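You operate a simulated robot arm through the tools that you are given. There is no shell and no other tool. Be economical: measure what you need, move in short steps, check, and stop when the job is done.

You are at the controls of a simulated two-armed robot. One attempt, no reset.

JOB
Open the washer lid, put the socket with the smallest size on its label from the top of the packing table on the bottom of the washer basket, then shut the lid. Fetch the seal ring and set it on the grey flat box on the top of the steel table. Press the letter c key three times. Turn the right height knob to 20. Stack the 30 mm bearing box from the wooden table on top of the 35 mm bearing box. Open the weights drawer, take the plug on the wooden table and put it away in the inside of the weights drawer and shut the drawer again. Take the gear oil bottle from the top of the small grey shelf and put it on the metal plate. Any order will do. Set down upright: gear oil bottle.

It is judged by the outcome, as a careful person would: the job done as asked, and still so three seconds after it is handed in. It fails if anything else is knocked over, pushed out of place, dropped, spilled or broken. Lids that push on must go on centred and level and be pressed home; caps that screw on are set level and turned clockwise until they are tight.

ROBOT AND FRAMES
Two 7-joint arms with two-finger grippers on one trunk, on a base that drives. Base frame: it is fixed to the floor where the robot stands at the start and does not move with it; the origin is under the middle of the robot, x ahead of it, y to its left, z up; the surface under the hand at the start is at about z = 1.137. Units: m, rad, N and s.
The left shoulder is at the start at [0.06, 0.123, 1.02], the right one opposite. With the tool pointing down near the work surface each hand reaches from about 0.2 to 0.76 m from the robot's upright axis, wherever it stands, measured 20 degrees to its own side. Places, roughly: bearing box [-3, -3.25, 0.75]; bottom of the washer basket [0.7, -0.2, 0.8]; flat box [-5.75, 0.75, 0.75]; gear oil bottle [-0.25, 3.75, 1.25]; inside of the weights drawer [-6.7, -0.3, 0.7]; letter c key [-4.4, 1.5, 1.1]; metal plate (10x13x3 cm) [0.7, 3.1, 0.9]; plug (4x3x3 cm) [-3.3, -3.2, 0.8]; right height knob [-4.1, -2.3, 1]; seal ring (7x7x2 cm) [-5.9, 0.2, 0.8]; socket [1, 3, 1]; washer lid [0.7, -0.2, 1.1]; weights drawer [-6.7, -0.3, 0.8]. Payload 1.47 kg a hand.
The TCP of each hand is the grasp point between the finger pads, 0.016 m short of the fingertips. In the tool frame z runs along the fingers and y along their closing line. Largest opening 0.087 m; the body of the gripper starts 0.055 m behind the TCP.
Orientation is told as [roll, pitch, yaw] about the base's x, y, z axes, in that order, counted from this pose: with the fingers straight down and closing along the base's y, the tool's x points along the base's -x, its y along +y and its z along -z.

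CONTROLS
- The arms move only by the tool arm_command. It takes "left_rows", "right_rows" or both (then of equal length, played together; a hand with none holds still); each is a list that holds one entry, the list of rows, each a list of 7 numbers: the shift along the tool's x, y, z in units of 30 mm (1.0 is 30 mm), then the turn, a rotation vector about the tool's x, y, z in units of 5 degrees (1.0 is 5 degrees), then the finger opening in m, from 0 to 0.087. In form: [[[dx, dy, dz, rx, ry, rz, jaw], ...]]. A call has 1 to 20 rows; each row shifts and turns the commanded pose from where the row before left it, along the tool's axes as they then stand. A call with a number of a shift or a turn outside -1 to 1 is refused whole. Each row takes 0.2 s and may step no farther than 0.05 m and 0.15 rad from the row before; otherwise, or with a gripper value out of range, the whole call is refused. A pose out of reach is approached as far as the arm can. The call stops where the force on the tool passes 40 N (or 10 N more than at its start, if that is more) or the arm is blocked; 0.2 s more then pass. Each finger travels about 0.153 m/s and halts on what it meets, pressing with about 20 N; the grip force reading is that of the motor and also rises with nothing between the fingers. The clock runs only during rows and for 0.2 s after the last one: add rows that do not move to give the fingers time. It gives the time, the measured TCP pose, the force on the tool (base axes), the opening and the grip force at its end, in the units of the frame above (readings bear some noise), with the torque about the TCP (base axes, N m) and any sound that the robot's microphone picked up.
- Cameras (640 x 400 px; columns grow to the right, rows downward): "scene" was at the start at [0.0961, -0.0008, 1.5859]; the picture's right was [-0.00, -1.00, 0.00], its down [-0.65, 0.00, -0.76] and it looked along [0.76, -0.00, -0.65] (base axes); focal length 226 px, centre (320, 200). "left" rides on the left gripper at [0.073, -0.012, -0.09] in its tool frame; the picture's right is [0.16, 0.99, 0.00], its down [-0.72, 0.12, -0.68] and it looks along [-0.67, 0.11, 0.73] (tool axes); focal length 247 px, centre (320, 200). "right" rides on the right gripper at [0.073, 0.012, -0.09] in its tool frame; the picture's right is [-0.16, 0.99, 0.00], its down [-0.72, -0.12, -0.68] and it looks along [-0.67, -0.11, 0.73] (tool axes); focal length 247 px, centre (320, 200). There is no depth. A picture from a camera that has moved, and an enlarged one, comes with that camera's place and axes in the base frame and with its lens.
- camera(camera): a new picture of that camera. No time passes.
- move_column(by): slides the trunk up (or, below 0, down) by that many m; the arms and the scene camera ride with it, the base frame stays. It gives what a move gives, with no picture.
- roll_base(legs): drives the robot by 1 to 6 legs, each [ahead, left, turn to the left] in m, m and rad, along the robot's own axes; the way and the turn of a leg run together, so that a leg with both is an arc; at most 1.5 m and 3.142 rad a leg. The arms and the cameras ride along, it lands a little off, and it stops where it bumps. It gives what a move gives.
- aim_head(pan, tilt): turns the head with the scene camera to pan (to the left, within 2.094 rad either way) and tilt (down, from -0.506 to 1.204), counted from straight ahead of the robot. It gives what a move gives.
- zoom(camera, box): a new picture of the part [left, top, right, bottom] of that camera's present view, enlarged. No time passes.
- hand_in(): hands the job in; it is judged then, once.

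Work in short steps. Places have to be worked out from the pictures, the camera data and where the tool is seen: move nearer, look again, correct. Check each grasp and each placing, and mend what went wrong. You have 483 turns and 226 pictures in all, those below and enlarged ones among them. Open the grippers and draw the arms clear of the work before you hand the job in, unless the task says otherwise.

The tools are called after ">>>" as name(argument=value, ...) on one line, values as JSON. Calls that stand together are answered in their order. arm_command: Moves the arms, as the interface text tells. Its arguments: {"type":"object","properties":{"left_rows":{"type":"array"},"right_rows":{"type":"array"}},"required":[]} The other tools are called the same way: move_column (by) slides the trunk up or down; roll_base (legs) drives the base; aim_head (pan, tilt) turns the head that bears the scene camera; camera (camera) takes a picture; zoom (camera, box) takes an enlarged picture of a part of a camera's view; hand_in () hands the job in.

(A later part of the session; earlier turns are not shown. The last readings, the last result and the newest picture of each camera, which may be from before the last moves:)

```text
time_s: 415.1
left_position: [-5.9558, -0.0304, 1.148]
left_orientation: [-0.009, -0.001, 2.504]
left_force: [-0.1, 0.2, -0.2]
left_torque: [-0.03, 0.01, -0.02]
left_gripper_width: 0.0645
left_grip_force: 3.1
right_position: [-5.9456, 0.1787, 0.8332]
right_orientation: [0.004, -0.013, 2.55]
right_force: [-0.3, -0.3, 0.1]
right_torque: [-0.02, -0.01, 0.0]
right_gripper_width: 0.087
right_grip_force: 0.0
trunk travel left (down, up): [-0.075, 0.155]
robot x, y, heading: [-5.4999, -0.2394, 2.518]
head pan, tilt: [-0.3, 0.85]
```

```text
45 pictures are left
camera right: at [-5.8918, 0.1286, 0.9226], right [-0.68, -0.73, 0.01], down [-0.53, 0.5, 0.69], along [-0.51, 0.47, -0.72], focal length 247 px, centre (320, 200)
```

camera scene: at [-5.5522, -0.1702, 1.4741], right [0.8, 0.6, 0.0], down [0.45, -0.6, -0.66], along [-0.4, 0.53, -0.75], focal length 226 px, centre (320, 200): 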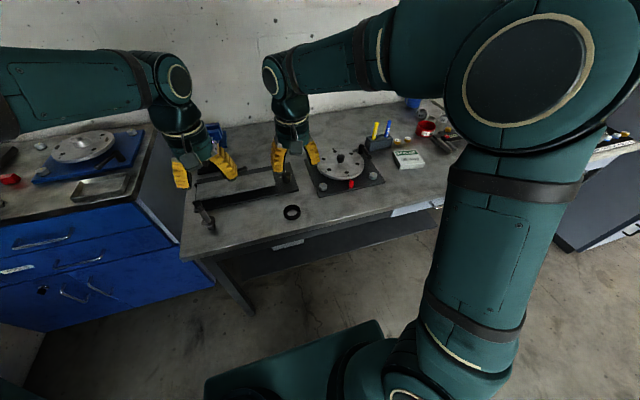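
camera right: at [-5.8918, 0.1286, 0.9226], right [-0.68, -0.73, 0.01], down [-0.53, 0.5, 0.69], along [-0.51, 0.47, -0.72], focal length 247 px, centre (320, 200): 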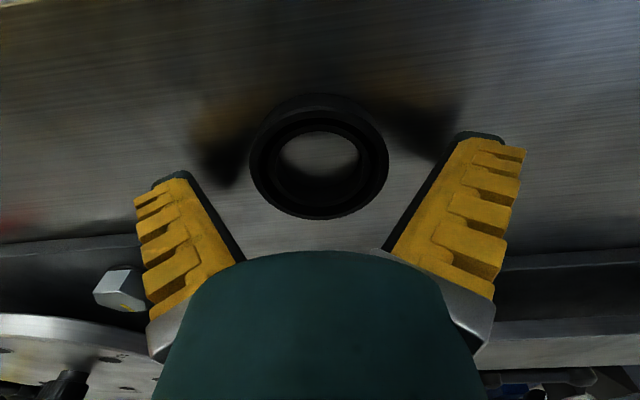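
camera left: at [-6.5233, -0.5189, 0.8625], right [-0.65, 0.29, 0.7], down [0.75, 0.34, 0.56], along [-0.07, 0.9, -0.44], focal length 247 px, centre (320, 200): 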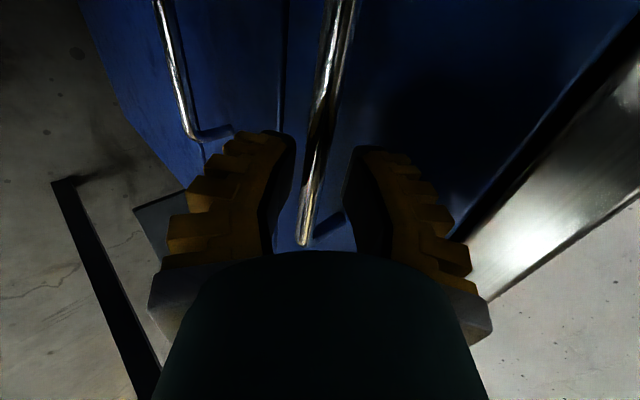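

Centered. Descend 1.2 cm and close on the ring.

>>> arm_command(right_rows=[[[0, 0, 0.4, 0, 0, 0, 0.087], [0, 0, 0, 0, 0, 0, 0.075], [0, 0, 0, 0, 0, 0, 0.065], [0, 0, 0, 0, 0, 0, 0.055], [0, 0, 0, 0, 0, 0, 0.055]]])

>>> arm_command(right_rows=[[[0, 0, -0.8, 0, 0, 0, 0.055], [0, 0, -1, 0, 0, 0, 0.055], [0, 0, -1, 0, 0, 0, 0.055], [0, 0, -1, 0, 0, 0, 0.055], [0, 0, -1, 0, 0, 0, 0.055], [0, 0, -1, 0, 0, 0, 0.055]]])

>>> camera(camera="right")

```text
time_s: 416.2
left_position: [-5.9529, -0.0333, 1.149]
left_orientation: [-0.009, -0.004, 2.505]
left_force: [0.0, 0.9, -0.5]
left_torque: [0.01, -0.04, -0.02]
left_gripper_width: 0.0644
left_grip_force: 3.8
right_position: [-5.9474, 0.1781, 0.8252]
right_orientation: [0.004, -0.022, 2.551]
right_force: [1.1, 4.0, 38.9]
right_torque: [-0.09, -0.26, 0.09]
right_gripper_width: 0.0756
right_grip_force: 30.3
trunk travel left (down, up): [-0.075, 0.155]
robot x, y, heading: [-5.4986, -0.2363, 2.522]
head pan, tilt: [-0.3, 0.85]
```

```text
time_s: 417.6
left_position: [-5.9553, -0.0315, 1.1485]
left_orientation: [-0.008, -0.001, 2.504]
left_force: [-0.1, 0.2, -0.3]
left_torque: [0.01, -0.02, -0.02]
left_gripper_width: 0.0647
left_grip_force: 3.6
right_position: [-5.9454, 0.1754, 0.9983]
right_orientation: [0.002, -0.013, 2.55]
right_force: [-0.3, -0.5, 0.2]
right_torque: [0.01, -0.01, 0.01]
right_gripper_width: 0.0601
right_grip_force: 3.4
trunk travel left (down, up): [-0.075, 0.155]
robot x, y, heading: [-5.4975, -0.238, 2.519]
head pan, tilt: [-0.3, 0.85]
```

```text
44 pictures are left
camera right: at [-5.8888, 0.1255, 1.0862], right [-0.68, -0.73, 0.01], down [-0.53, 0.5, 0.69], along [-0.51, 0.47, -0.72], focal length 247 px, centre (320, 200)
```

right: 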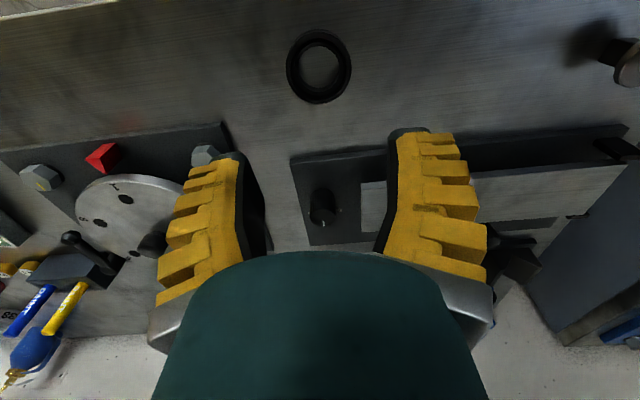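

Fingertips pressed on the table (z≈0.809) and stuck; the ring is unmoved. I repeat, stopping at TCP z≈0.829.

>>> arm_command(right_rows=[[[0, 0, 1, 0, 0, 0, 0.087], [0, 0, 1, 0, 0, 0, 0.087], [0, 0, 1, 0, 0, 0, 0.087], [0, 0, 1, 0, 0, 0, 0.087], [0, 0, 1, 0, 0, 0, 0.087], [0, 0, 0.6, 0, 0, 0, 0.087], [0, 0, 0, 0, 0, 0, 0.087], [0, 0, 0, 0, 0, 0, 0.075], [0, 0, 0, 0, 0, 0, 0.065], [0, 0, 0, 0, 0, 0, 0.055], [0, 0, 0, 0, 0, 0, 0.05], [0, 0, 0, 0, 0, 0, 0.05]]])

>>> arm_command(right_rows=[[[0, 0, -0.5, 0, 0, 0, 0.05], [0, 0, -1, 0, 0, 0, 0.05], [0, 0, -1, 0, 0, 0, 0.05], [0, 0, -1, 0, 0, 0, 0.05], [0, 0, -1, 0, 0, 0, 0.05], [0, 0, -1, 0, 0, 0, 0.05]]])

```text
time_s: 420.2
left_position: [-5.9539, -0.0322, 1.1504]
left_orientation: [-0.009, -0.002, 2.504]
left_force: [-0.7, -0.4, -0.3]
left_torque: [0.04, 0.02, -0.01]
left_gripper_width: 0.0645
left_grip_force: 3.2
right_position: [-5.9479, 0.1797, 0.8315]
right_orientation: [0.003, -0.02, 2.548]
right_force: [-0.4, 5.4, 35.9]
right_torque: [0.17, -0.4, 0.05]
right_gripper_width: 0.0611
right_grip_force: 30.1
trunk travel left (down, up): [-0.075, 0.155]
robot x, y, heading: [-5.4994, -0.2413, 2.52]
head pan, tilt: [-0.3, 0.85]
```

```text
time_s: 421.6
left_position: [-5.9553, -0.0317, 1.1494]
left_orientation: [-0.008, -0.001, 2.505]
left_force: [0.1, -0.7, -0.1]
left_torque: [0.03, 0.01, -0.01]
left_gripper_width: 0.0646
left_grip_force: 2.8
right_position: [-5.943, 0.1759, 0.9967]
right_orientation: [0.003, -0.014, 2.55]
right_force: [0.9, 0.5, 0.0]
right_torque: [-0.01, 0.0, -0.03]
right_gripper_width: 0.0592
right_grip_force: 19.8
trunk travel left (down, up): [-0.075, 0.155]
robot x, y, heading: [-5.5003, -0.2372, 2.517]
head pan, tilt: [-0.3, 0.85]
```

Ring is held (0.059). I raise it and strafe right to find the grey flat box.

>>> arm_command(right_rows=[[[0, 0, -1, 0, 0, 0, 0.05], [0, 0, -1, 0, 0, 0, 0.05], [0, 0, -1, 0, 0, 0, 0.05], [0, 0, -1, 0, 0, 0, 0.05], [0, 0, -1, 0, 0, 0, 0.05], [0.8, 0, 0, 0, 0, 0, 0.05], [0.8, 0, 0, 0, 0, 0, 0.05], [0.8, 0, 0, 0, 0, 0, 0.05], [0.8, 0, 0, 0, 0, 0, 0.05]]])

>>> roll_base(legs=[[0.0, -0.5, 0.0]])

>>> aim_head(pan=0.0, tilt=0.8)

>>> camera(camera="scene")

```text
time_s: 423.6
left_position: [-5.9545, -0.0309, 1.1493]
left_orientation: [-0.01, -0.003, 2.504]
left_force: [0.6, -0.6, -0.4]
left_torque: [0.02, 0.01, 0.01]
left_gripper_width: 0.0647
left_grip_force: 3.4
right_position: [-5.8633, 0.1229, 1.1443]
right_orientation: [0.002, -0.015, 2.55]
right_force: [-0.7, -0.7, -0.5]
right_torque: [0.01, -0.01, -0.01]
right_gripper_width: 0.059
right_grip_force: 20.2
trunk travel left (down, up): [-0.075, 0.155]
robot x, y, heading: [-5.4982, -0.2379, 2.519]
head pan, tilt: [-0.3, 0.85]
```

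```text
time_s: 428.5
left_position: [-5.6689, 0.3692, 1.1482]
left_orientation: [-0.01, 0.001, 2.507]
left_force: [0.3, -0.3, 0.1]
left_torque: [0.02, -0.01, 0.01]
left_gripper_width: 0.0649
left_grip_force: 4.0
right_position: [-5.5776, 0.5225, 1.1441]
right_orientation: [0.004, -0.014, 2.55]
right_force: [0.0, -0.9, -0.4]
right_torque: [0.0, 0.01, 0.01]
right_gripper_width: 0.0592
right_grip_force: 19.9
trunk travel left (down, up): [-0.075, 0.155]
robot x, y, heading: [-5.213, 0.1609, 2.521]
head pan, tilt: [-0.3, 0.85]
```

```text
time_s: 429.3
left_position: [-5.6685, 0.3676, 1.1494]
left_orientation: [-0.009, 0.001, 2.505]
left_force: [-0.4, -0.1, 0.8]
left_torque: [0.04, 0.01, 0.01]
left_gripper_width: 0.0647
left_grip_force: 3.3
right_position: [-5.5776, 0.5234, 1.1428]
right_orientation: [0.003, -0.013, 2.553]
right_force: [-0.7, -0.6, -0.6]
right_torque: [0.01, 0.0, -0.01]
right_gripper_width: 0.0593
right_grip_force: 20.2
trunk travel left (down, up): [-0.075, 0.155]
robot x, y, heading: [-5.2101, 0.1625, 2.526]
head pan, tilt: [0.0, 0.799]
```

```text
43 pictures are left
camera scene: at [-5.2838, 0.2145, 1.4781], right [0.58, 0.81, 0.0], down [0.58, -0.42, -0.7], along [-0.57, 0.41, -0.72], focal length 226 px, centre (320, 200)
```

scene: 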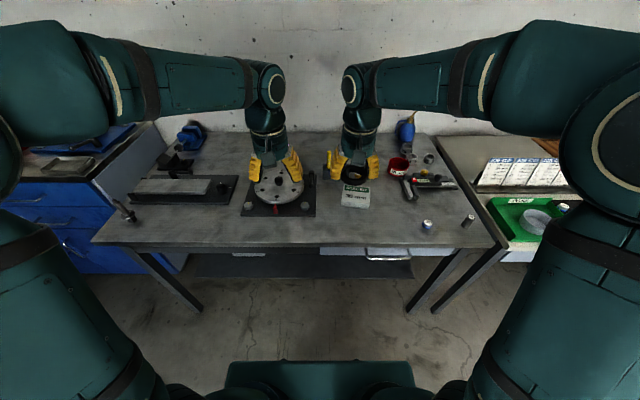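

The flat box at ≈ (−5.744, 0.724) — the SEAL KIT 30 mm box — matches the given place. Zoom in on it.

>>> zoom(camera="scene", box=[310, 150, 410, 230])

```text
5.00 times, centred on (360, 190) of scene
camera zoom: at [-5.2838, 0.2145, 1.4781], right [0.58, 0.81, 0.0], down [0.58, -0.42, -0.7], along [-0.57, 0.41, -0.72], focal length 1129 px, centre (120, 250)
```

zoom: 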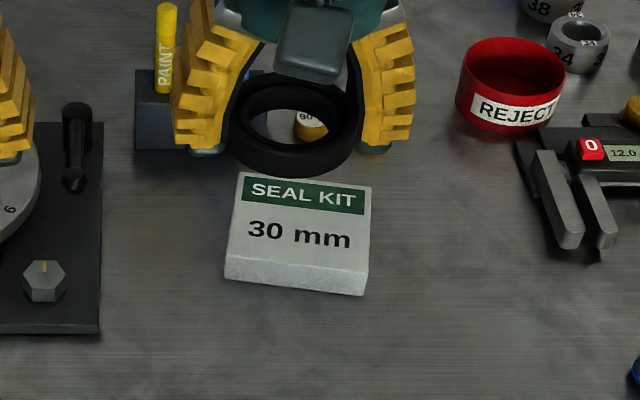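

Box top centre ≈ (−5.736, 0.7225), about 11×10 cm. I drive 0.1 m closer and position the ring above it.

>>> roll_base(legs=[[0.1, 0.0, 0.0]])

>>> arm_command(right_rows=[[[-0.95, -0.52, 0, 0, 0, 0, 0.05], [-0.95, -0.52, 0, 0, 0, 0, 0.05], [-0.95, -0.52, 0, 0, 0, 0, 0.05], [-0.95, -0.52, 0, 0, 0, 0, 0.05], [-0.95, -0.52, 0, 0, 0, 0, 0.05], [0, 0, 1, 0, 0, 0, 0.05], [0, 0, 1, 0, 0, 0, 0.05], [0, 0, 1, 0, 0, 0, 0.05], [0, 0, 1, 0, 0, 0, 0.05], [0, 0, 1, 0, 0, 0, 0.05], [0, 0, 0, 0, 0, 0, 0.05]]])

>>> zoom(camera="scene", box=[300, 150, 420, 246])

```text
time_s: 430.4
left_position: [-5.7499, 0.427, 1.148]
left_orientation: [-0.008, -0.001, 2.508]
left_force: [-0.1, -0.3, -0.3]
left_torque: [-0.01, -0.02, 0.0]
left_gripper_width: 0.0642
left_grip_force: 3.4
right_position: [-5.6595, 0.5799, 1.1421]
right_orientation: [0.005, -0.013, 2.552]
right_force: [0.0, -0.3, -1.0]
right_torque: [-0.01, -0.03, -0.03]
right_gripper_width: 0.0592
right_grip_force: 19.8
trunk travel left (down, up): [-0.075, 0.155]
robot x, y, heading: [-5.2914, 0.2195, 2.519]
head pan, tilt: [0.0, 0.799]
```

```text
time_s: 432.8
left_position: [-5.7485, 0.4263, 1.1484]
left_orientation: [-0.009, 0.001, 2.507]
left_force: [0.6, 1.1, 0.3]
left_torque: [0.02, -0.02, -0.02]
left_gripper_width: 0.0647
left_grip_force: 2.9
right_position: [-5.7354, 0.7258, 0.9951]
right_orientation: [0.004, -0.013, 2.55]
right_force: [0.2, 0.1, -0.9]
right_torque: [0.02, -0.05, 0.02]
right_gripper_width: 0.0589
right_grip_force: 20.3
trunk travel left (down, up): [-0.075, 0.155]
robot x, y, heading: [-5.2968, 0.2181, 2.518]
head pan, tilt: [0.0, 0.799]
```

```text
4.17 times, centred on (360, 198) of scene
camera zoom: at [-5.3643, 0.2721, 1.4782], right [0.58, 0.81, 0.0], down [0.58, -0.42, -0.7], along [-0.57, 0.41, -0.72], focal length 941 px, centre (153, 208)
```

zoom: 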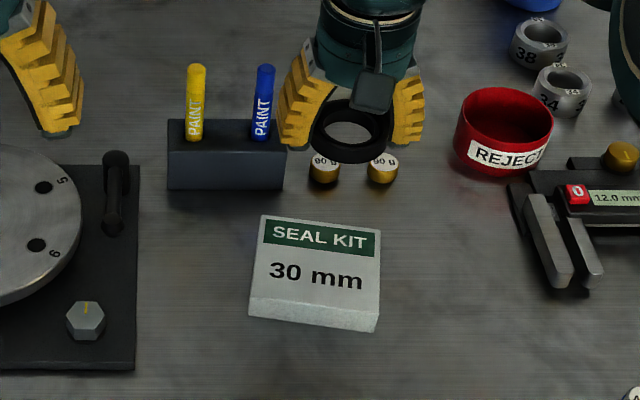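

Ring is right above the box. Descend to z≈0.875, then gently to contact.

>>> arm_command(right_rows=[[[0, 0, 1, 0, 0, 0, 0.05], [0, 0, 1, 0, 0, 0, 0.05], [0, 0, 1, 0, 0, 0, 0.05], [0, 0, 0.9, 0, 0, 0, 0.05], [0, 0, 0, 0, 0, 0, 0.05]]])

>>> arm_command(right_rows=[[[0, 0, 0.25, 0, 0, 0, 0.05], [0, 0, 0, 0, 0, 0, 0.05]]])

>>> arm_command(right_rows=[[[0, 0, 0.25, 0, 0, 0, 0.05], [0, 0, 0, 0, 0, 0, 0.05]]])

```text
time_s: 434.0
left_position: [-5.7477, 0.426, 1.1488]
left_orientation: [-0.009, -0.001, 2.506]
left_force: [0.8, -0.1, -0.7]
left_torque: [0.02, 0.02, 0.02]
left_gripper_width: 0.0645
left_grip_force: 3.1
right_position: [-5.7369, 0.7244, 0.878]
right_orientation: [0.002, -0.013, 2.551]
right_force: [0.1, 0.1, 0.2]
right_torque: [-0.01, 0.01, -0.01]
right_gripper_width: 0.0592
right_grip_force: 20.2
trunk travel left (down, up): [-0.075, 0.155]
robot x, y, heading: [-5.2887, 0.2186, 2.528]
head pan, tilt: [0.0, 0.799]
```

```text
time_s: 434.6
left_position: [-5.7485, 0.4264, 1.1493]
left_orientation: [-0.008, 0.0, 2.507]
left_force: [0.1, 0.4, 0.3]
left_torque: [0.03, 0.02, 0.03]
left_gripper_width: 0.0646
left_grip_force: 2.9
right_position: [-5.7383, 0.7255, 0.8692]
right_orientation: [0.003, -0.015, 2.552]
right_force: [-0.9, 0.0, 0.3]
right_torque: [-0.01, 0.0, 0.03]
right_gripper_width: 0.0589
right_grip_force: 20.6
trunk travel left (down, up): [-0.075, 0.155]
robot x, y, heading: [-5.2901, 0.222, 2.518]
head pan, tilt: [0.0, 0.799]
```

```text
time_s: 435.2
left_position: [-5.7489, 0.4259, 1.1489]
left_orientation: [-0.01, -0.001, 2.506]
left_force: [-0.3, 0.3, 0.0]
left_torque: [-0.03, 0.01, 0.0]
left_gripper_width: 0.0646
left_grip_force: 3.7
right_position: [-5.7382, 0.7254, 0.8627]
right_orientation: [0.003, -0.014, 2.551]
right_force: [-0.5, 0.7, 0.6]
right_torque: [-0.01, 0.01, 0.02]
right_gripper_width: 0.0592
right_grip_force: 20.0
trunk travel left (down, up): [-0.075, 0.155]
robot x, y, heading: [-5.2914, 0.2191, 2.521]
head pan, tilt: [0.0, 0.799]
```

>>> arm_command(right_rows=[[[0, 0, 0.2, 0, 0, 0, 0.05], [0, 0, 0, 0, 0, 0, 0.05]]])

>>> arm_command(right_rows=[[[0, 0, 0.15, 0, 0, 0, 0.05], [0, 0, 0, 0, 0, 0, 0.05]]])

>>> zoom(camera="scene", box=[300, 150, 420, 246])

```text
time_s: 435.8
left_position: [-5.7473, 0.4255, 1.1497]
left_orientation: [-0.009, -0.002, 2.506]
left_force: [0.0, 0.0, 0.5]
left_torque: [-0.04, 0.01, -0.02]
left_gripper_width: 0.0649
left_grip_force: 3.0
right_position: [-5.7378, 0.7259, 0.8617]
right_orientation: [0.0, -0.023, 2.551]
right_force: [0.2, 5.1, 34.1]
right_torque: [0.26, -0.38, 0.19]
right_gripper_width: 0.0595
right_grip_force: 19.6
trunk travel left (down, up): [-0.075, 0.155]
robot x, y, heading: [-5.29, 0.2152, 2.522]
head pan, tilt: [0.0, 0.799]
```

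```text
time_s: 436.2
left_position: [-5.7476, 0.4257, 1.1484]
left_orientation: [-0.008, -0.002, 2.506]
left_force: [0.4, -0.1, -0.2]
left_torque: [0.0, -0.02, 0.02]
left_gripper_width: 0.0647
left_grip_force: 3.5
right_position: [-5.7391, 0.7256, 0.8619]
right_orientation: [0.006, -0.025, 2.553]
right_force: [5.1, -1.8, 17.8]
right_torque: [0.09, -0.36, -0.08]
right_gripper_width: 0.0595
right_grip_force: 20.0
trunk travel left (down, up): [-0.075, 0.155]
robot x, y, heading: [-5.2952, 0.2149, 2.522]
head pan, tilt: [0.0, 0.799]
stopped in row 1 (right hand): the force on the tool passed its limit at 47 N (the readings are from after the stop); the commanded pose is now the measured one
```

```text
4.17 times, centred on (360, 198) of scene
camera zoom: at [-5.3633, 0.2711, 1.4781], right [0.58, 0.81, 0.0], down [0.58, -0.42, -0.7], along [-0.57, 0.41, -0.72], focal length 941 px, centre (153, 208)
```

zoom: 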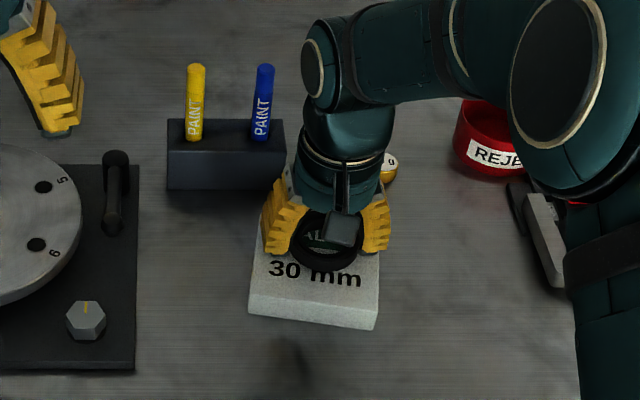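

Contact; the ring is a bit toward the rear-right. I lift 1 cm, shift 1.2 cm back and 0.8 cm left, and set it down again.

>>> arm_command(right_rows=[[[0, 0, -0.4, 0, 0, 0, 0.05], [0.42, 0.27, 0, 0, 0, 0, 0.05], [0, 0, 0, 0, 0, 0, 0.05], [0, 0, 0.35, 0, 0, 0, 0.05], [0, 0, 0, 0, 0, 0, 0.05]]])

>>> zoom(camera="scene", box=[300, 150, 420, 246])

```text
time_s: 437.4
left_position: [-5.7475, 0.4243, 1.1498]
left_orientation: [-0.007, -0.003, 2.506]
left_force: [0.3, 0.5, 0.8]
left_torque: [0.0, 0.01, -0.04]
left_gripper_width: 0.0645
left_grip_force: 3.1
right_position: [-5.7328, 0.713, 0.8624]
right_orientation: [0.001, -0.026, 2.55]
right_force: [2.5, 0.8, 16.3]
right_torque: [0.11, -0.27, -0.02]
right_gripper_width: 0.0593
right_grip_force: 20.2
trunk travel left (down, up): [-0.075, 0.155]
robot x, y, heading: [-5.2952, 0.2183, 2.515]
head pan, tilt: [0.0, 0.799]
```

```text
4.17 times, centred on (360, 198) of scene
camera zoom: at [-5.3632, 0.2711, 1.4784], right [0.58, 0.81, 0.0], down [0.58, -0.42, -0.7], along [-0.57, 0.41, -0.72], focal length 941 px, centre (153, 208)
```

zoom: 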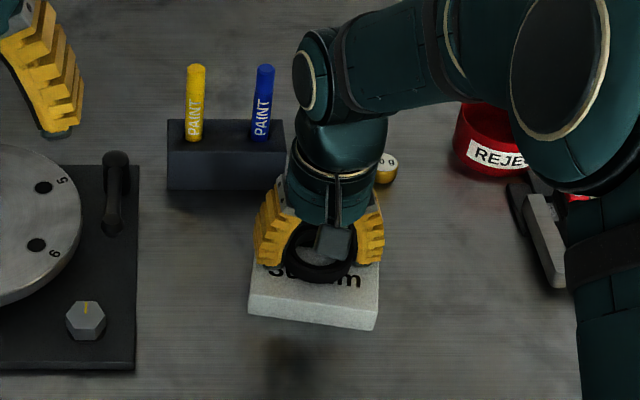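

Well centred, 16 N contact. Release and raise.

>>> arm_command(right_rows=[[[0, 0, -0.06, 0, 0, 0, 0.06], [0, 0, 0, 0, 0, 0, 0.07], [0, 0, 0, 0, 0, 0, 0.08], [0, 0, 0, 0, 0, 0, 0.08], [0, 0, -0.5, 0, 0, 0, 0.08], [0, 0, -1, 0, 0, 0, 0.08], [0, 0, -1, 0, 0, 0, 0.08], [0, 0, -1, 0, 0, 0, 0.08], [0, 0, -1, 0, 0, 0, 0.08], [0, 0, -1, 0, 0, 0, 0.08], [0, 0, -1, 0, 0, 0, 0.08], [0, 0, -1, 0, 0, 0, 0.08], [0, 0, -1, 0, 0, 0, 0.08], [0, 0, -1, 0, 0, 0, 0.08], [1, 0, -1, 0, 0, 0, 0.08], [1, 0, -1, 0, 0, 0, 0.08]]])

>>> zoom(camera="scene", box=[300, 150, 420, 246])

```text
time_s: 440.8
left_position: [-5.7483, 0.4265, 1.1492]
left_orientation: [-0.006, -0.002, 2.507]
left_force: [-0.2, -0.3, 0.6]
left_torque: [0.0, 0.05, -0.02]
left_gripper_width: 0.0649
left_grip_force: 3.3
right_position: [-5.6751, 0.6754, 1.2081]
right_orientation: [0.002, -0.023, 2.552]
right_force: [-0.8, -0.8, 0.3]
right_torque: [0.02, 0.02, -0.01]
right_gripper_width: 0.0817
right_grip_force: 1.0
trunk travel left (down, up): [-0.075, 0.155]
robot x, y, heading: [-5.2962, 0.2193, 2.516]
head pan, tilt: [0.0, 0.799]
```

```text
4.17 times, centred on (360, 198) of scene
camera zoom: at [-5.3638, 0.2719, 1.4782], right [0.58, 0.81, 0.0], down [0.58, -0.42, -0.7], along [-0.57, 0.41, -0.72], focal length 941 px, centre (153, 208)
```

zoom: 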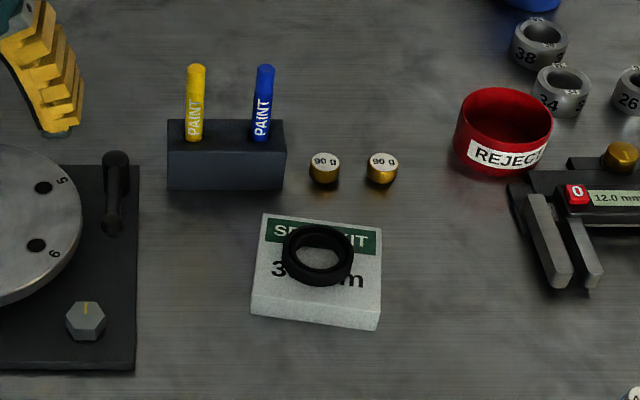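

Ring is in place. Last: the keyboard. I back off and strafe right to the control cabinet.

>>> roll_base(legs=[[-0.6, 0.0, 0.0], [0.0, -1.45, 0.0]])

>>> aim_head(pan=0.0, tilt=0.5)

>>> camera(camera="scene")

```text
time_s: 456.4
left_position: [-4.4093, 1.2461, 1.148]
left_orientation: [-0.01, -0.001, 2.475]
left_force: [-0.7, -0.1, 0.3]
left_torque: [0.01, 0.04, 0.02]
left_gripper_width: 0.0647
left_grip_force: 3.3
right_position: [-4.3277, 1.4949, 1.2072]
right_orientation: [0.003, -0.02, 2.519]
right_force: [0.5, -0.2, 0.6]
right_torque: [-0.01, 0.0, -0.01]
right_gripper_width: 0.0815
right_grip_force: 1.4
trunk travel left (down, up): [-0.075, 0.155]
robot x, y, heading: [-3.9596, 1.0262, 2.484]
head pan, tilt: [0.0, 0.799]
```

```text
time_s: 457.2
left_position: [-4.408, 1.247, 1.1491]
left_orientation: [-0.007, 0.0, 2.475]
left_force: [0.0, 0.0, -0.2]
left_torque: [0.0, 0.02, 0.0]
left_gripper_width: 0.0647
left_grip_force: 3.3
right_position: [-4.3268, 1.4942, 1.207]
right_orientation: [0.005, -0.02, 2.517]
right_force: [0.4, 0.2, 0.4]
right_torque: [0.01, -0.01, 0.01]
right_gripper_width: 0.0818
right_grip_force: 1.0
trunk travel left (down, up): [-0.075, 0.155]
robot x, y, heading: [-3.9614, 1.0263, 2.487]
head pan, tilt: [0.0, 0.499]
```

```text
37 pictures are left
camera scene: at [-4.0375, 1.0864, 1.504], right [0.61, 0.79, 0.0], down [0.38, -0.29, -0.88], along [-0.7, 0.53, -0.48], focal length 226 px, centre (320, 200)
```

scene: 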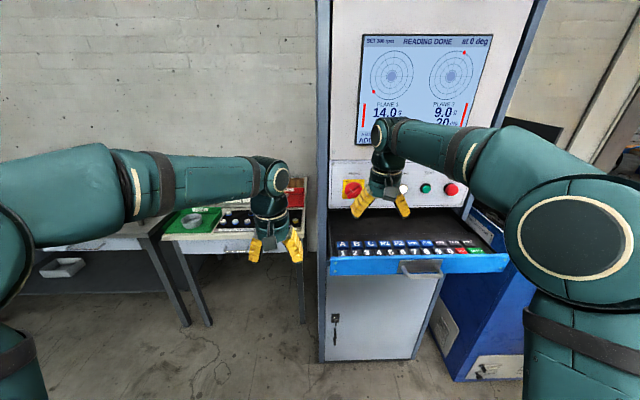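

Keyboard tray visible; the right hand hovers close to the panel. Zoom on the keys.

>>> zoom(camera="scene", box=[320, 215, 520, 285])

```text
3.20 times, centred on (420, 250) of scene
camera zoom: at [-4.0375, 1.0864, 1.504], right [0.61, 0.79, 0.0], down [0.38, -0.29, -0.88], along [-0.7, 0.53, -0.48], focal length 722 px, centre (0, 40)
```

zoom: 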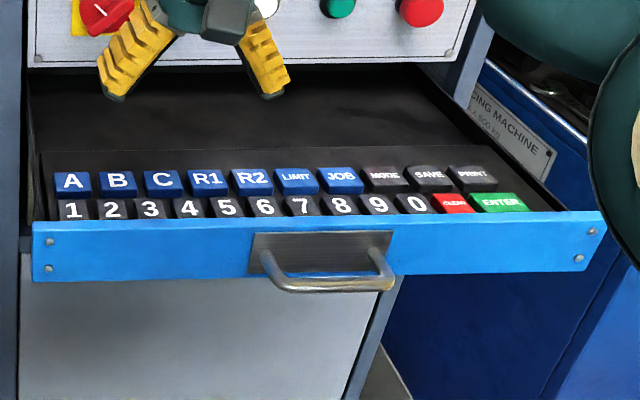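

C key found. I take the right hand's view for triangulation.

>>> camera(camera="right")

```text
35 pictures are left
camera right: at [-4.2729, 1.4417, 1.2947], right [-0.7, -0.71, 0.01], down [-0.51, 0.51, 0.7], along [-0.5, 0.49, -0.72], focal length 247 px, centre (320, 200)
```

right: 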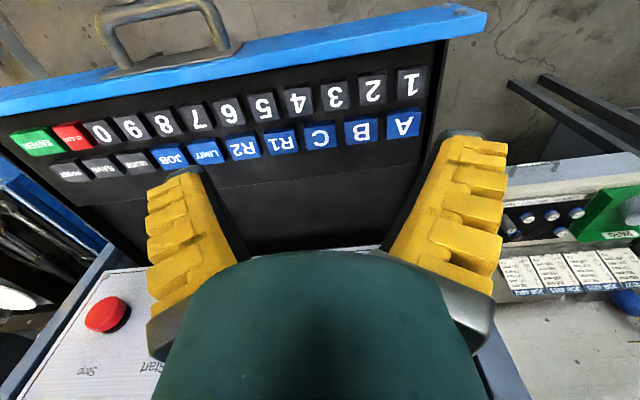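

C key top at ≈ (−4.381, 1.545, 1.037). I close the right fingers, tilt the hand 25° forward, and bring the tip 3 cm above the key.

>>> arm_command(right_rows=[[[0, 0, 0, 0, -1, 0, 0.04], [0, 0, 0, 0, -1, 0, 0.0], [0, 0, 0, 0, -1, 0, 0.0], [0, 0, 0, 0, -1, 0, 0.0], [0, 0, 0, 0, -1, 0, 0.0], [0, 0, 0, 0, 0, 0, 0.0], [-0.165, -0.067, 0.94, 0, 0, 0, 0.0], [-0.165, -0.067, 0.94, 0, 0, 0, 0.0], [-0.165, -0.067, 0.94, 0, 0, 0, 0.0], [-0.165, -0.067, 0.94, 0, 0, 0, 0.0], [-0.165, -0.067, 0.94, 0, 0, 0, 0.0], [0, 0, 0, 0, 0, 0, 0.0]]])

>>> camera(camera="right")

>>> zoom(camera="scene", box=[320, 200, 480, 280])

```text
time_s: 459.8
left_position: [-4.4085, 1.2473, 1.1495]
left_orientation: [-0.007, -0.001, 2.473]
left_force: [-0.9, -0.7, 0.0]
left_torque: [0.0, -0.01, -0.02]
left_gripper_width: 0.0647
left_grip_force: 3.3
right_position: [-4.3907, 1.5512, 1.0914]
right_orientation: [0.005, -0.459, 2.517]
right_force: [-0.2, 0.3, 0.4]
right_torque: [0.01, 0.0, 0.0]
right_gripper_width: 0.0
right_grip_force: 20.0
trunk travel left (down, up): [-0.075, 0.155]
robot x, y, heading: [-3.9563, 1.0218, 2.49]
head pan, tilt: [0.0, 0.499]
```

```text
34 pictures are left
camera right: at [-4.3121, 1.4819, 1.1397], right [-0.69, -0.72, 0.07], down [-0.21, 0.3, 0.93], along [-0.69, 0.63, -0.36], focal length 247 px, centre (320, 200)
```

right: 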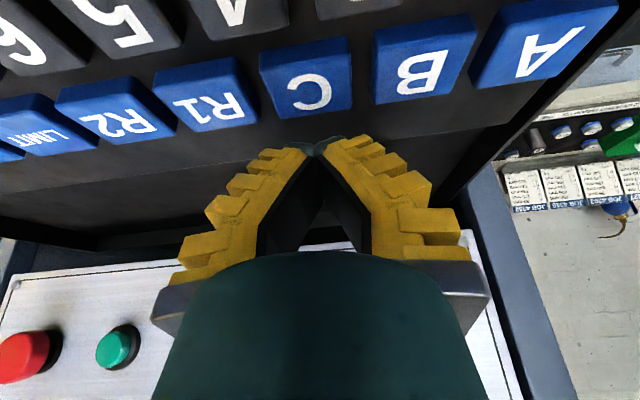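

```text
4.00 times, centred on (400, 240) of scene
camera zoom: at [-4.037, 1.086, 1.5042], right [0.61, 0.79, 0.0], down [0.38, -0.29, -0.88], along [-0.7, 0.53, -0.48], focal length 903 px, centre (0, 40)
```

zoom: 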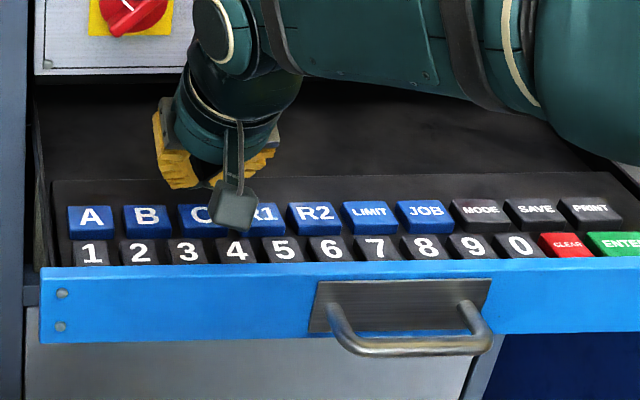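

The tip edge is right above C. I descend to just above the key.

>>> arm_command(right_rows=[[[0.2, 0, 0.43, 0, 0, 0, 0.0], [0.17, 0, 0.36, 0, 0, 0, 0.0], [0, 0, 0, 0, 0, 0, 0.0]]])

>>> arm_command(right_rows=[[[0.06, 0, 0.12, 0, 0, 0, 0.0], [0, 0, 0, 0, 0, 0, 0.0]]])

>>> camera(camera="right")

```text
time_s: 460.6
left_position: [-4.4083, 1.245, 1.1494]
left_orientation: [-0.008, -0.004, 2.473]
left_force: [0.2, -0.5, -0.5]
left_torque: [-0.01, -0.01, -0.06]
left_gripper_width: 0.0647
left_grip_force: 3.3
right_position: [-4.3903, 1.5514, 1.07]
right_orientation: [0.004, -0.467, 2.515]
right_force: [-1.2, 3.5, 30.0]
right_torque: [-0.13, -0.22, -0.01]
right_gripper_width: 0.006
right_grip_force: 27.7
trunk travel left (down, up): [-0.075, 0.155]
robot x, y, heading: [-3.9608, 1.0287, 2.488]
head pan, tilt: [0.0, 0.499]
```

```text
time_s: 461.0
left_position: [-4.4087, 1.2461, 1.1486]
left_orientation: [-0.008, -0.001, 2.472]
left_force: [-0.3, 0.6, 0.4]
left_torque: [0.0, -0.02, 0.02]
left_gripper_width: 0.0644
left_grip_force: 3.6
right_position: [-4.3931, 1.5532, 1.0717]
right_orientation: [0.008, -0.476, 2.515]
right_force: [0.4, -0.6, 14.4]
right_torque: [-0.06, -0.16, -0.01]
right_gripper_width: 0.0063
right_grip_force: 27.7
trunk travel left (down, up): [-0.075, 0.155]
robot x, y, heading: [-3.9606, 1.0237, 2.483]
head pan, tilt: [0.0, 0.499]
stopped in row 1 (right hand): the force on the tool passed its limit at 44 N (the readings are from after the stop); the commanded pose is now the measured one
```

```text
32 pictures are left
camera right: at [-4.3131, 1.4833, 1.117], right [-0.69, -0.72, 0.08], down [-0.2, 0.29, 0.94], along [-0.7, 0.63, -0.34], focal length 247 px, centre (320, 200)
```

right: 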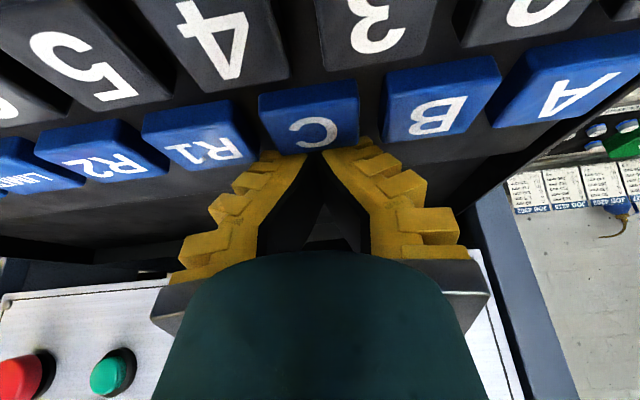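

Contact with C already (30 N). I lift 1.2 cm off and look at the display for feedback.

>>> arm_command(right_rows=[[[-0.17, 0, -0.36, 0, 0, 0, 0.0], [0, 0, 0, 0, 0, 0, 0.0]]])

>>> zoom(camera="scene", box=[340, 20, 520, 150])

```text
time_s: 461.6
left_position: [-4.4079, 1.2473, 1.1487]
left_orientation: [-0.009, 0.001, 2.473]
left_force: [-0.2, 1.3, 0.6]
left_torque: [0.01, -0.01, -0.01]
left_gripper_width: 0.0649
left_grip_force: 3.5
right_position: [-4.3909, 1.5539, 1.0792]
right_orientation: [0.005, -0.468, 2.517]
right_force: [0.7, 0.0, 0.4]
right_torque: [0.0, -0.02, 0.0]
right_gripper_width: 0.0
right_grip_force: 27.8
trunk travel left (down, up): [-0.075, 0.155]
robot x, y, heading: [-3.9583, 1.0274, 2.484]
head pan, tilt: [0.0, 0.499]
```

```text
3.08 times, centred on (430, 85) of scene
camera zoom: at [-4.0377, 1.0866, 1.504], right [0.61, 0.79, 0.0], down [0.38, -0.29, -0.88], along [-0.7, 0.53, -0.48], focal length 695 px, centre (-18, 554)
```

zoom: 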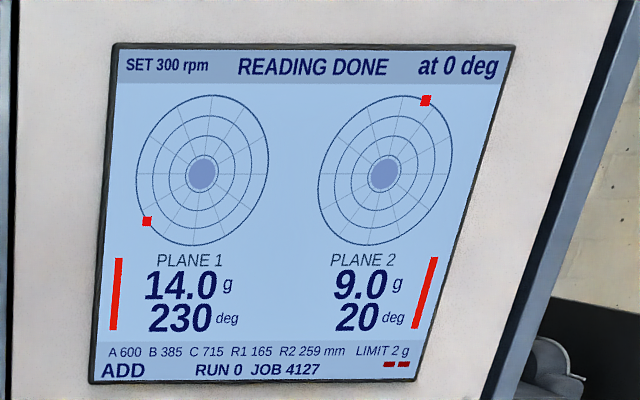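

No obvious typed feedback on screen. I press slowly in 3 mm steps to learn the key's travel.

>>> arm_command(right_rows=[[[0.03, 0, 0.06, 0, 0, 0, 0.0], [0, 0, 0, 0, 0, 0, 0.0]]])

>>> arm_command(right_rows=[[[0.04, 0, 0.09, 0, 0, 0, 0.0], [0, 0, 0, 0, 0, 0, 0.0]]])

>>> arm_command(right_rows=[[[0.04, 0, 0.09, 0, 0, 0, 0.0], [0, 0, 0, 0, 0, 0, 0.0]]])

```text
time_s: 462.2
left_position: [-4.4092, 1.2473, 1.1484]
left_orientation: [-0.007, -0.001, 2.475]
left_force: [0.5, -0.5, -0.1]
left_torque: [0.01, 0.01, -0.01]
left_gripper_width: 0.0647
left_grip_force: 3.0
right_position: [-4.3923, 1.5525, 1.0769]
right_orientation: [0.004, -0.468, 2.515]
right_force: [-0.7, 1.0, 0.4]
right_torque: [0.02, -0.01, -0.01]
right_gripper_width: 0.0
right_grip_force: 28.4
trunk travel left (down, up): [-0.075, 0.155]
robot x, y, heading: [-3.9607, 1.0254, 2.489]
head pan, tilt: [0.0, 0.499]
```

```text
time_s: 462.8
left_position: [-4.4082, 1.2461, 1.1498]
left_orientation: [-0.009, -0.001, 2.473]
left_force: [0.5, 0.2, -0.2]
left_torque: [-0.02, -0.02, -0.01]
left_gripper_width: 0.0644
left_grip_force: 3.4
right_position: [-4.3911, 1.5534, 1.0744]
right_orientation: [0.004, -0.471, 2.515]
right_force: [-0.5, 0.9, -0.4]
right_torque: [0.03, 0.02, 0.03]
right_gripper_width: 0.0002
right_grip_force: 28.2
trunk travel left (down, up): [-0.075, 0.155]
robot x, y, heading: [-3.9574, 1.0233, 2.489]
head pan, tilt: [0.0, 0.499]
```

```text
time_s: 463.4
left_position: [-4.4088, 1.2464, 1.148]
left_orientation: [-0.007, 0.0, 2.471]
left_force: [-0.5, -0.7, 0.0]
left_torque: [0.0, -0.01, -0.03]
left_gripper_width: 0.0648
left_grip_force: 3.0
right_position: [-4.391, 1.5534, 1.0713]
right_orientation: [0.006, -0.469, 2.515]
right_force: [-0.5, 0.7, 1.0]
right_torque: [0.03, -0.04, 0.0]
right_gripper_width: 0.0
right_grip_force: 28.0
trunk travel left (down, up): [-0.075, 0.155]
robot x, y, heading: [-3.9559, 1.0263, 2.489]
head pan, tilt: [0.0, 0.499]
```

At z≈1.071 it's just touching. I press firmly now (to ~35–40 N), hold, then check the display for any change.

>>> arm_command(right_rows=[[[0.16, 0, 0.13, 0, 0, 0, 0.0], [0.06, 0, 0.12, 0, 0, 0, 0.0], [0, 0, 0, 0, 0, 0, 0.0], [0, 0, 0, 0, 0, 0, 0.0]]])

>>> zoom(camera="scene", box=[340, 20, 520, 150])

>>> zoom(camera="right", box=[220, 60, 420, 185])

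```text
time_s: 464.1
left_position: [-4.4078, 1.2471, 1.1491]
left_orientation: [-0.011, 0.0, 2.471]
left_force: [-0.5, 0.3, 0.7]
left_torque: [-0.03, 0.03, 0.0]
left_gripper_width: 0.0643
left_grip_force: 3.3
right_position: [-4.3915, 1.5541, 1.07]
right_orientation: [0.009, -0.491, 2.514]
right_force: [-0.2, 0.1, 13.6]
right_torque: [-0.06, -0.16, 0.01]
right_gripper_width: 0.0061
right_grip_force: 27.3
trunk travel left (down, up): [-0.075, 0.155]
robot x, y, heading: [-3.9551, 1.0225, 2.487]
head pan, tilt: [0.0, 0.499]
stopped in row 3 (right hand): the force on the tool passed its limit at 42 N (the readings are from after the stop); the commanded pose is now the measured one
```

```text
3.08 times, centred on (430, 85) of scene
camera zoom: at [-4.0373, 1.0861, 1.504], right [0.61, 0.79, 0.0], down [0.38, -0.29, -0.88], along [-0.7, 0.53, -0.48], focal length 695 px, centre (-18, 554)
```

zoom: 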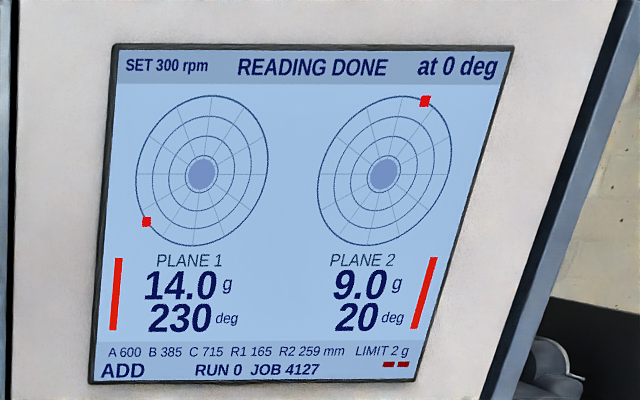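

```text
3.20 times, centred on (320, 122) of right
camera zoom: at [-4.3117, 1.4832, 1.1156], right [-0.69, -0.72, 0.08], down [-0.19, 0.29, 0.94], along [-0.7, 0.63, -0.33], focal length 790 px, centre (320, 448)
```

zoom: 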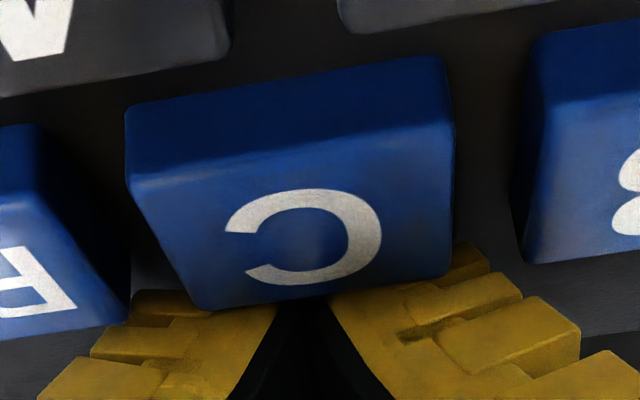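

The fingertips were actually behind the C key, on the deck — so C hasn't been pressed yet. Key top re-triangulated at (−4.3685, 1.533, 1.064). I raise, move 2.1 cm back, and check.

>>> arm_command(right_rows=[[[-0.25, 0, -0.55, 0, 0, 0, 0.0], [-0.25, 0, -0.55, 0, 0, 0, 0.0], [0.643, 0.1, -0.3, 0, 0, 0, 0.0], [0, 0, 0, 0, 0, 0, 0.0]]])

>>> camera(camera="right")

>>> zoom(camera="scene", box=[320, 215, 420, 275])

```text
time_s: 465.1
left_position: [-4.4097, 1.2467, 1.1492]
left_orientation: [-0.008, 0.0, 2.473]
left_force: [-0.5, 0.1, 0.7]
left_torque: [0.01, 0.0, 0.0]
left_gripper_width: 0.0648
left_grip_force: 3.3
right_position: [-4.3741, 1.5391, 1.1044]
right_orientation: [0.01, -0.482, 2.514]
right_force: [-0.8, 0.7, 0.0]
right_torque: [0.03, 0.0, -0.01]
right_gripper_width: 0.0001
right_grip_force: 27.9
trunk travel left (down, up): [-0.075, 0.155]
robot x, y, heading: [-3.9565, 1.024, 2.488]
head pan, tilt: [0.0, 0.499]
```

```text
28 pictures are left
camera right: at [-4.2934, 1.4676, 1.1497], right [-0.69, -0.72, 0.08], down [-0.19, 0.29, 0.94], along [-0.7, 0.63, -0.34], focal length 247 px, centre (320, 200)
```

right: 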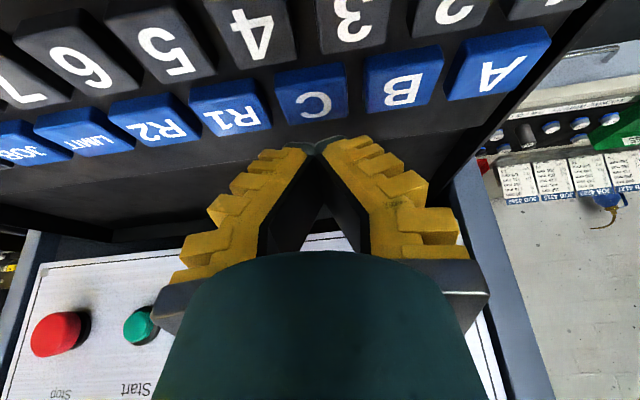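

```text
6.40 times, centred on (370, 245) of scene
camera zoom: at [-4.038, 1.0869, 1.504], right [0.61, 0.79, 0.0], down [0.38, -0.29, -0.88], along [-0.7, 0.53, -0.48], focal length 1445 px, centre (0, -88)
```

zoom: 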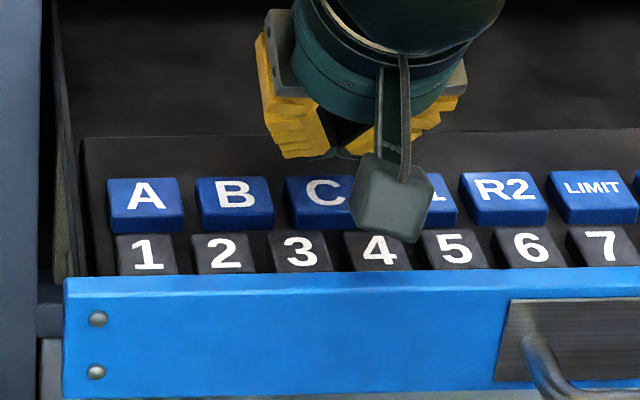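

The tip edge is now right over the C letter (key top z≈1.06). I go down 1.9 cm to just above contact, then press in small steps.

>>> arm_command(right_rows=[[[0.12, 0, 0.27, 0, 0, 0, 0.0], [0.15, 0, 0.31, 0, 0, 0, 0.0], [0, 0, 0, 0, 0, 0, 0.0]]])

>>> arm_command(right_rows=[[[0.045, 0, 0.09, 0, 0, 0, 0.0], [0, 0, 0, 0, 0, 0, 0.0]]])

>>> arm_command(right_rows=[[[0.045, 0, 0.09, 0, 0, 0, 0.0], [0, 0, 0, 0, 0, 0, 0.0]]])

```text
time_s: 465.9
left_position: [-4.4091, 1.2459, 1.1495]
left_orientation: [-0.009, -0.002, 2.473]
left_force: [0.7, 0.0, 0.4]
left_torque: [-0.01, -0.01, 0.03]
left_gripper_width: 0.0647
left_grip_force: 2.5
right_position: [-4.374, 1.539, 1.0838]
right_orientation: [0.006, -0.484, 2.513]
right_force: [-0.3, -0.4, -0.5]
right_torque: [0.04, 0.01, 0.0]
right_gripper_width: 0.0001
right_grip_force: 28.2
trunk travel left (down, up): [-0.075, 0.155]
robot x, y, heading: [-3.958, 1.0252, 2.488]
head pan, tilt: [0.0, 0.499]
```

```text
time_s: 466.6
left_position: [-4.4087, 1.2473, 1.1479]
left_orientation: [-0.01, 0.001, 2.475]
left_force: [0.4, 0.0, 0.1]
left_torque: [0.01, -0.01, 0.02]
left_gripper_width: 0.0648
left_grip_force: 3.4
right_position: [-4.3733, 1.5389, 1.0809]
right_orientation: [0.006, -0.484, 2.512]
right_force: [0.3, 0.6, -0.8]
right_torque: [0.01, 0.02, 0.03]
right_gripper_width: 0.0001
right_grip_force: 27.6
trunk travel left (down, up): [-0.075, 0.155]
robot x, y, heading: [-3.9578, 1.0253, 2.487]
head pan, tilt: [0.0, 0.499]
```

```text
time_s: 467.1
left_position: [-4.4092, 1.2463, 1.1483]
left_orientation: [-0.01, 0.0, 2.473]
left_force: [0.4, -1.0, 0.1]
left_torque: [-0.01, -0.01, -0.02]
left_gripper_width: 0.0646
left_grip_force: 3.2
right_position: [-4.3738, 1.5389, 1.0774]
right_orientation: [0.009, -0.483, 2.513]
right_force: [-1.1, -0.6, 1.4]
right_torque: [0.0, -0.03, 0.0]
right_gripper_width: 0.0058
right_grip_force: 27.5
trunk travel left (down, up): [-0.075, 0.155]
robot x, y, heading: [-3.9575, 1.0242, 2.485]
head pan, tilt: [0.0, 0.499]
```

Contact begins at ≈1.0775. Continue pressing.

>>> arm_command(right_rows=[[[0.045, 0, 0.09, 0, 0, 0, 0.0], [0, 0, 0, 0, 0, 0, 0.0]]])

>>> arm_command(right_rows=[[[0.045, 0, 0.09, 0, 0, 0, 0.0], [0, 0, 0, 0, 0, 0, 0.0]]])

>>> zoom(camera="right", box=[220, 60, 420, 185])

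```text
time_s: 467.8
left_position: [-4.4076, 1.2468, 1.1501]
left_orientation: [-0.01, 0.001, 2.473]
left_force: [-0.1, -0.5, 0.4]
left_torque: [-0.04, -0.03, 0.0]
left_gripper_width: 0.0644
left_grip_force: 3.1
right_position: [-4.3741, 1.5392, 1.0753]
right_orientation: [0.01, -0.482, 2.513]
right_force: [0.7, -0.6, 3.9]
right_torque: [-0.05, -0.05, 0.0]
right_gripper_width: 0.0059
right_grip_force: 27.8
trunk travel left (down, up): [-0.075, 0.155]
robot x, y, heading: [-3.9573, 1.0276, 2.489]
head pan, tilt: [0.0, 0.499]
heard: click
```

```text
time_s: 468.4
left_position: [-4.4076, 1.2452, 1.1502]
left_orientation: [-0.009, -0.002, 2.474]
left_force: [-0.2, 0.5, 0.1]
left_torque: [-0.01, 0.01, -0.01]
left_gripper_width: 0.0643
left_grip_force: 3.2
right_position: [-4.375, 1.5391, 1.0733]
right_orientation: [0.008, -0.486, 2.514]
right_force: [0.4, 0.8, 13.9]
right_torque: [-0.06, -0.05, 0.02]
right_gripper_width: 0.006
right_grip_force: 27.9
trunk travel left (down, up): [-0.075, 0.155]
robot x, y, heading: [-3.9616, 1.0262, 2.483]
head pan, tilt: [0.0, 0.499]
```

```text
3.20 times, centred on (320, 122) of right
camera zoom: at [-4.2941, 1.4681, 1.1187], right [-0.69, -0.72, 0.08], down [-0.19, 0.29, 0.94], along [-0.7, 0.63, -0.33], focal length 790 px, centre (320, 448)
```

zoom: 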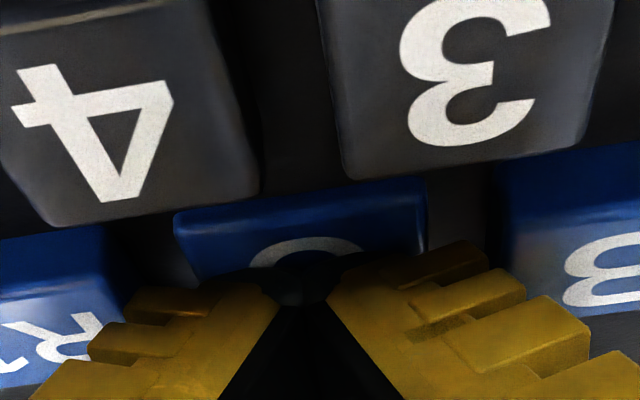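

"Click" heard: first press registered on C. I release (1.2 cm up) and read for sounds.

>>> arm_command(right_rows=[[[-0.17, 0, -0.36, 0, 0, 0, 0.0], [0, 0, 0, 0, 0, 0, 0.0]]])

>>> arm_command(right_rows=[[[0.08, 0, 0.18, 0, 0, 0, 0.0], [0.07, 0, 0.15, 0, 0, 0, 0.0], [0, 0, 0, 0, 0, 0, 0.0]]])

```text
time_s: 468.9
left_position: [-4.4085, 1.2472, 1.1488]
left_orientation: [-0.007, 0.001, 2.475]
left_force: [-0.7, -0.6, 0.7]
left_torque: [-0.01, -0.05, -0.03]
left_gripper_width: 0.0644
left_grip_force: 3.1
right_position: [-4.3742, 1.5384, 1.0826]
right_orientation: [0.007, -0.483, 2.514]
right_force: [1.3, -1.2, 0.1]
right_torque: [0.0, 0.0, 0.01]
right_gripper_width: 0.0
right_grip_force: 27.8
trunk travel left (down, up): [-0.075, 0.155]
robot x, y, heading: [-3.9585, 1.0236, 2.492]
head pan, tilt: [0.0, 0.499]
```

```text
time_s: 469.8
left_position: [-4.4085, 1.2474, 1.149]
left_orientation: [-0.008, -0.001, 2.473]
left_force: [0.2, 0.0, -0.1]
left_torque: [-0.01, -0.01, 0.0]
left_gripper_width: 0.0646
left_grip_force: 3.6
right_position: [-4.375, 1.5398, 1.0732]
right_orientation: [0.009, -0.485, 2.513]
right_force: [1.4, 2.1, 7.8]
right_torque: [0.0, -0.05, 0.02]
right_gripper_width: 0.006
right_grip_force: 28.9
trunk travel left (down, up): [-0.075, 0.155]
robot x, y, heading: [-3.9569, 1.0268, 2.485]
head pan, tilt: [0.0, 0.499]
heard: click
```

Second click. Release and press a third time.

>>> arm_command(right_rows=[[[-0.17, 0, -0.36, 0, 0, 0, 0.0], [0, 0, 0, 0, 0, 0, 0.0]]])

>>> arm_command(right_rows=[[[0.08, 0, 0.18, 0, 0, 0, 0.0], [0.07, 0, 0.16, 0, 0, 0, 0.0], [0, 0, 0, 0, 0, 0, 0.0]]])

```text
time_s: 470.4
left_position: [-4.4096, 1.2475, 1.1483]
left_orientation: [-0.008, -0.002, 2.474]
left_force: [0.4, 0.7, -0.7]
left_torque: [0.02, 0.02, -0.02]
left_gripper_width: 0.0644
left_grip_force: 3.6
right_position: [-4.3759, 1.5386, 1.0837]
right_orientation: [0.007, -0.482, 2.513]
right_force: [-0.6, -1.3, -1.1]
right_torque: [0.0, 0.02, -0.01]
right_gripper_width: 0.0
right_grip_force: 28.1
trunk travel left (down, up): [-0.075, 0.155]
robot x, y, heading: [-3.959, 1.0236, 2.484]
head pan, tilt: [0.0, 0.499]
```

```text
time_s: 471.1
left_position: [-4.4089, 1.2451, 1.1501]
left_orientation: [-0.007, 0.0, 2.472]
left_force: [0.5, -0.8, -0.1]
left_torque: [0.0, -0.05, 0.03]
left_gripper_width: 0.0646
left_grip_force: 2.8
right_position: [-4.3756, 1.5376, 1.0751]
right_orientation: [0.008, -0.484, 2.514]
right_force: [-1.0, -0.5, 6.8]
right_torque: [-0.02, 0.01, -0.03]
right_gripper_width: 0.0059
right_grip_force: 28.7
trunk travel left (down, up): [-0.075, 0.155]
robot x, y, heading: [-3.9553, 1.024, 2.484]
head pan, tilt: [0.0, 0.499]
heard: click
```

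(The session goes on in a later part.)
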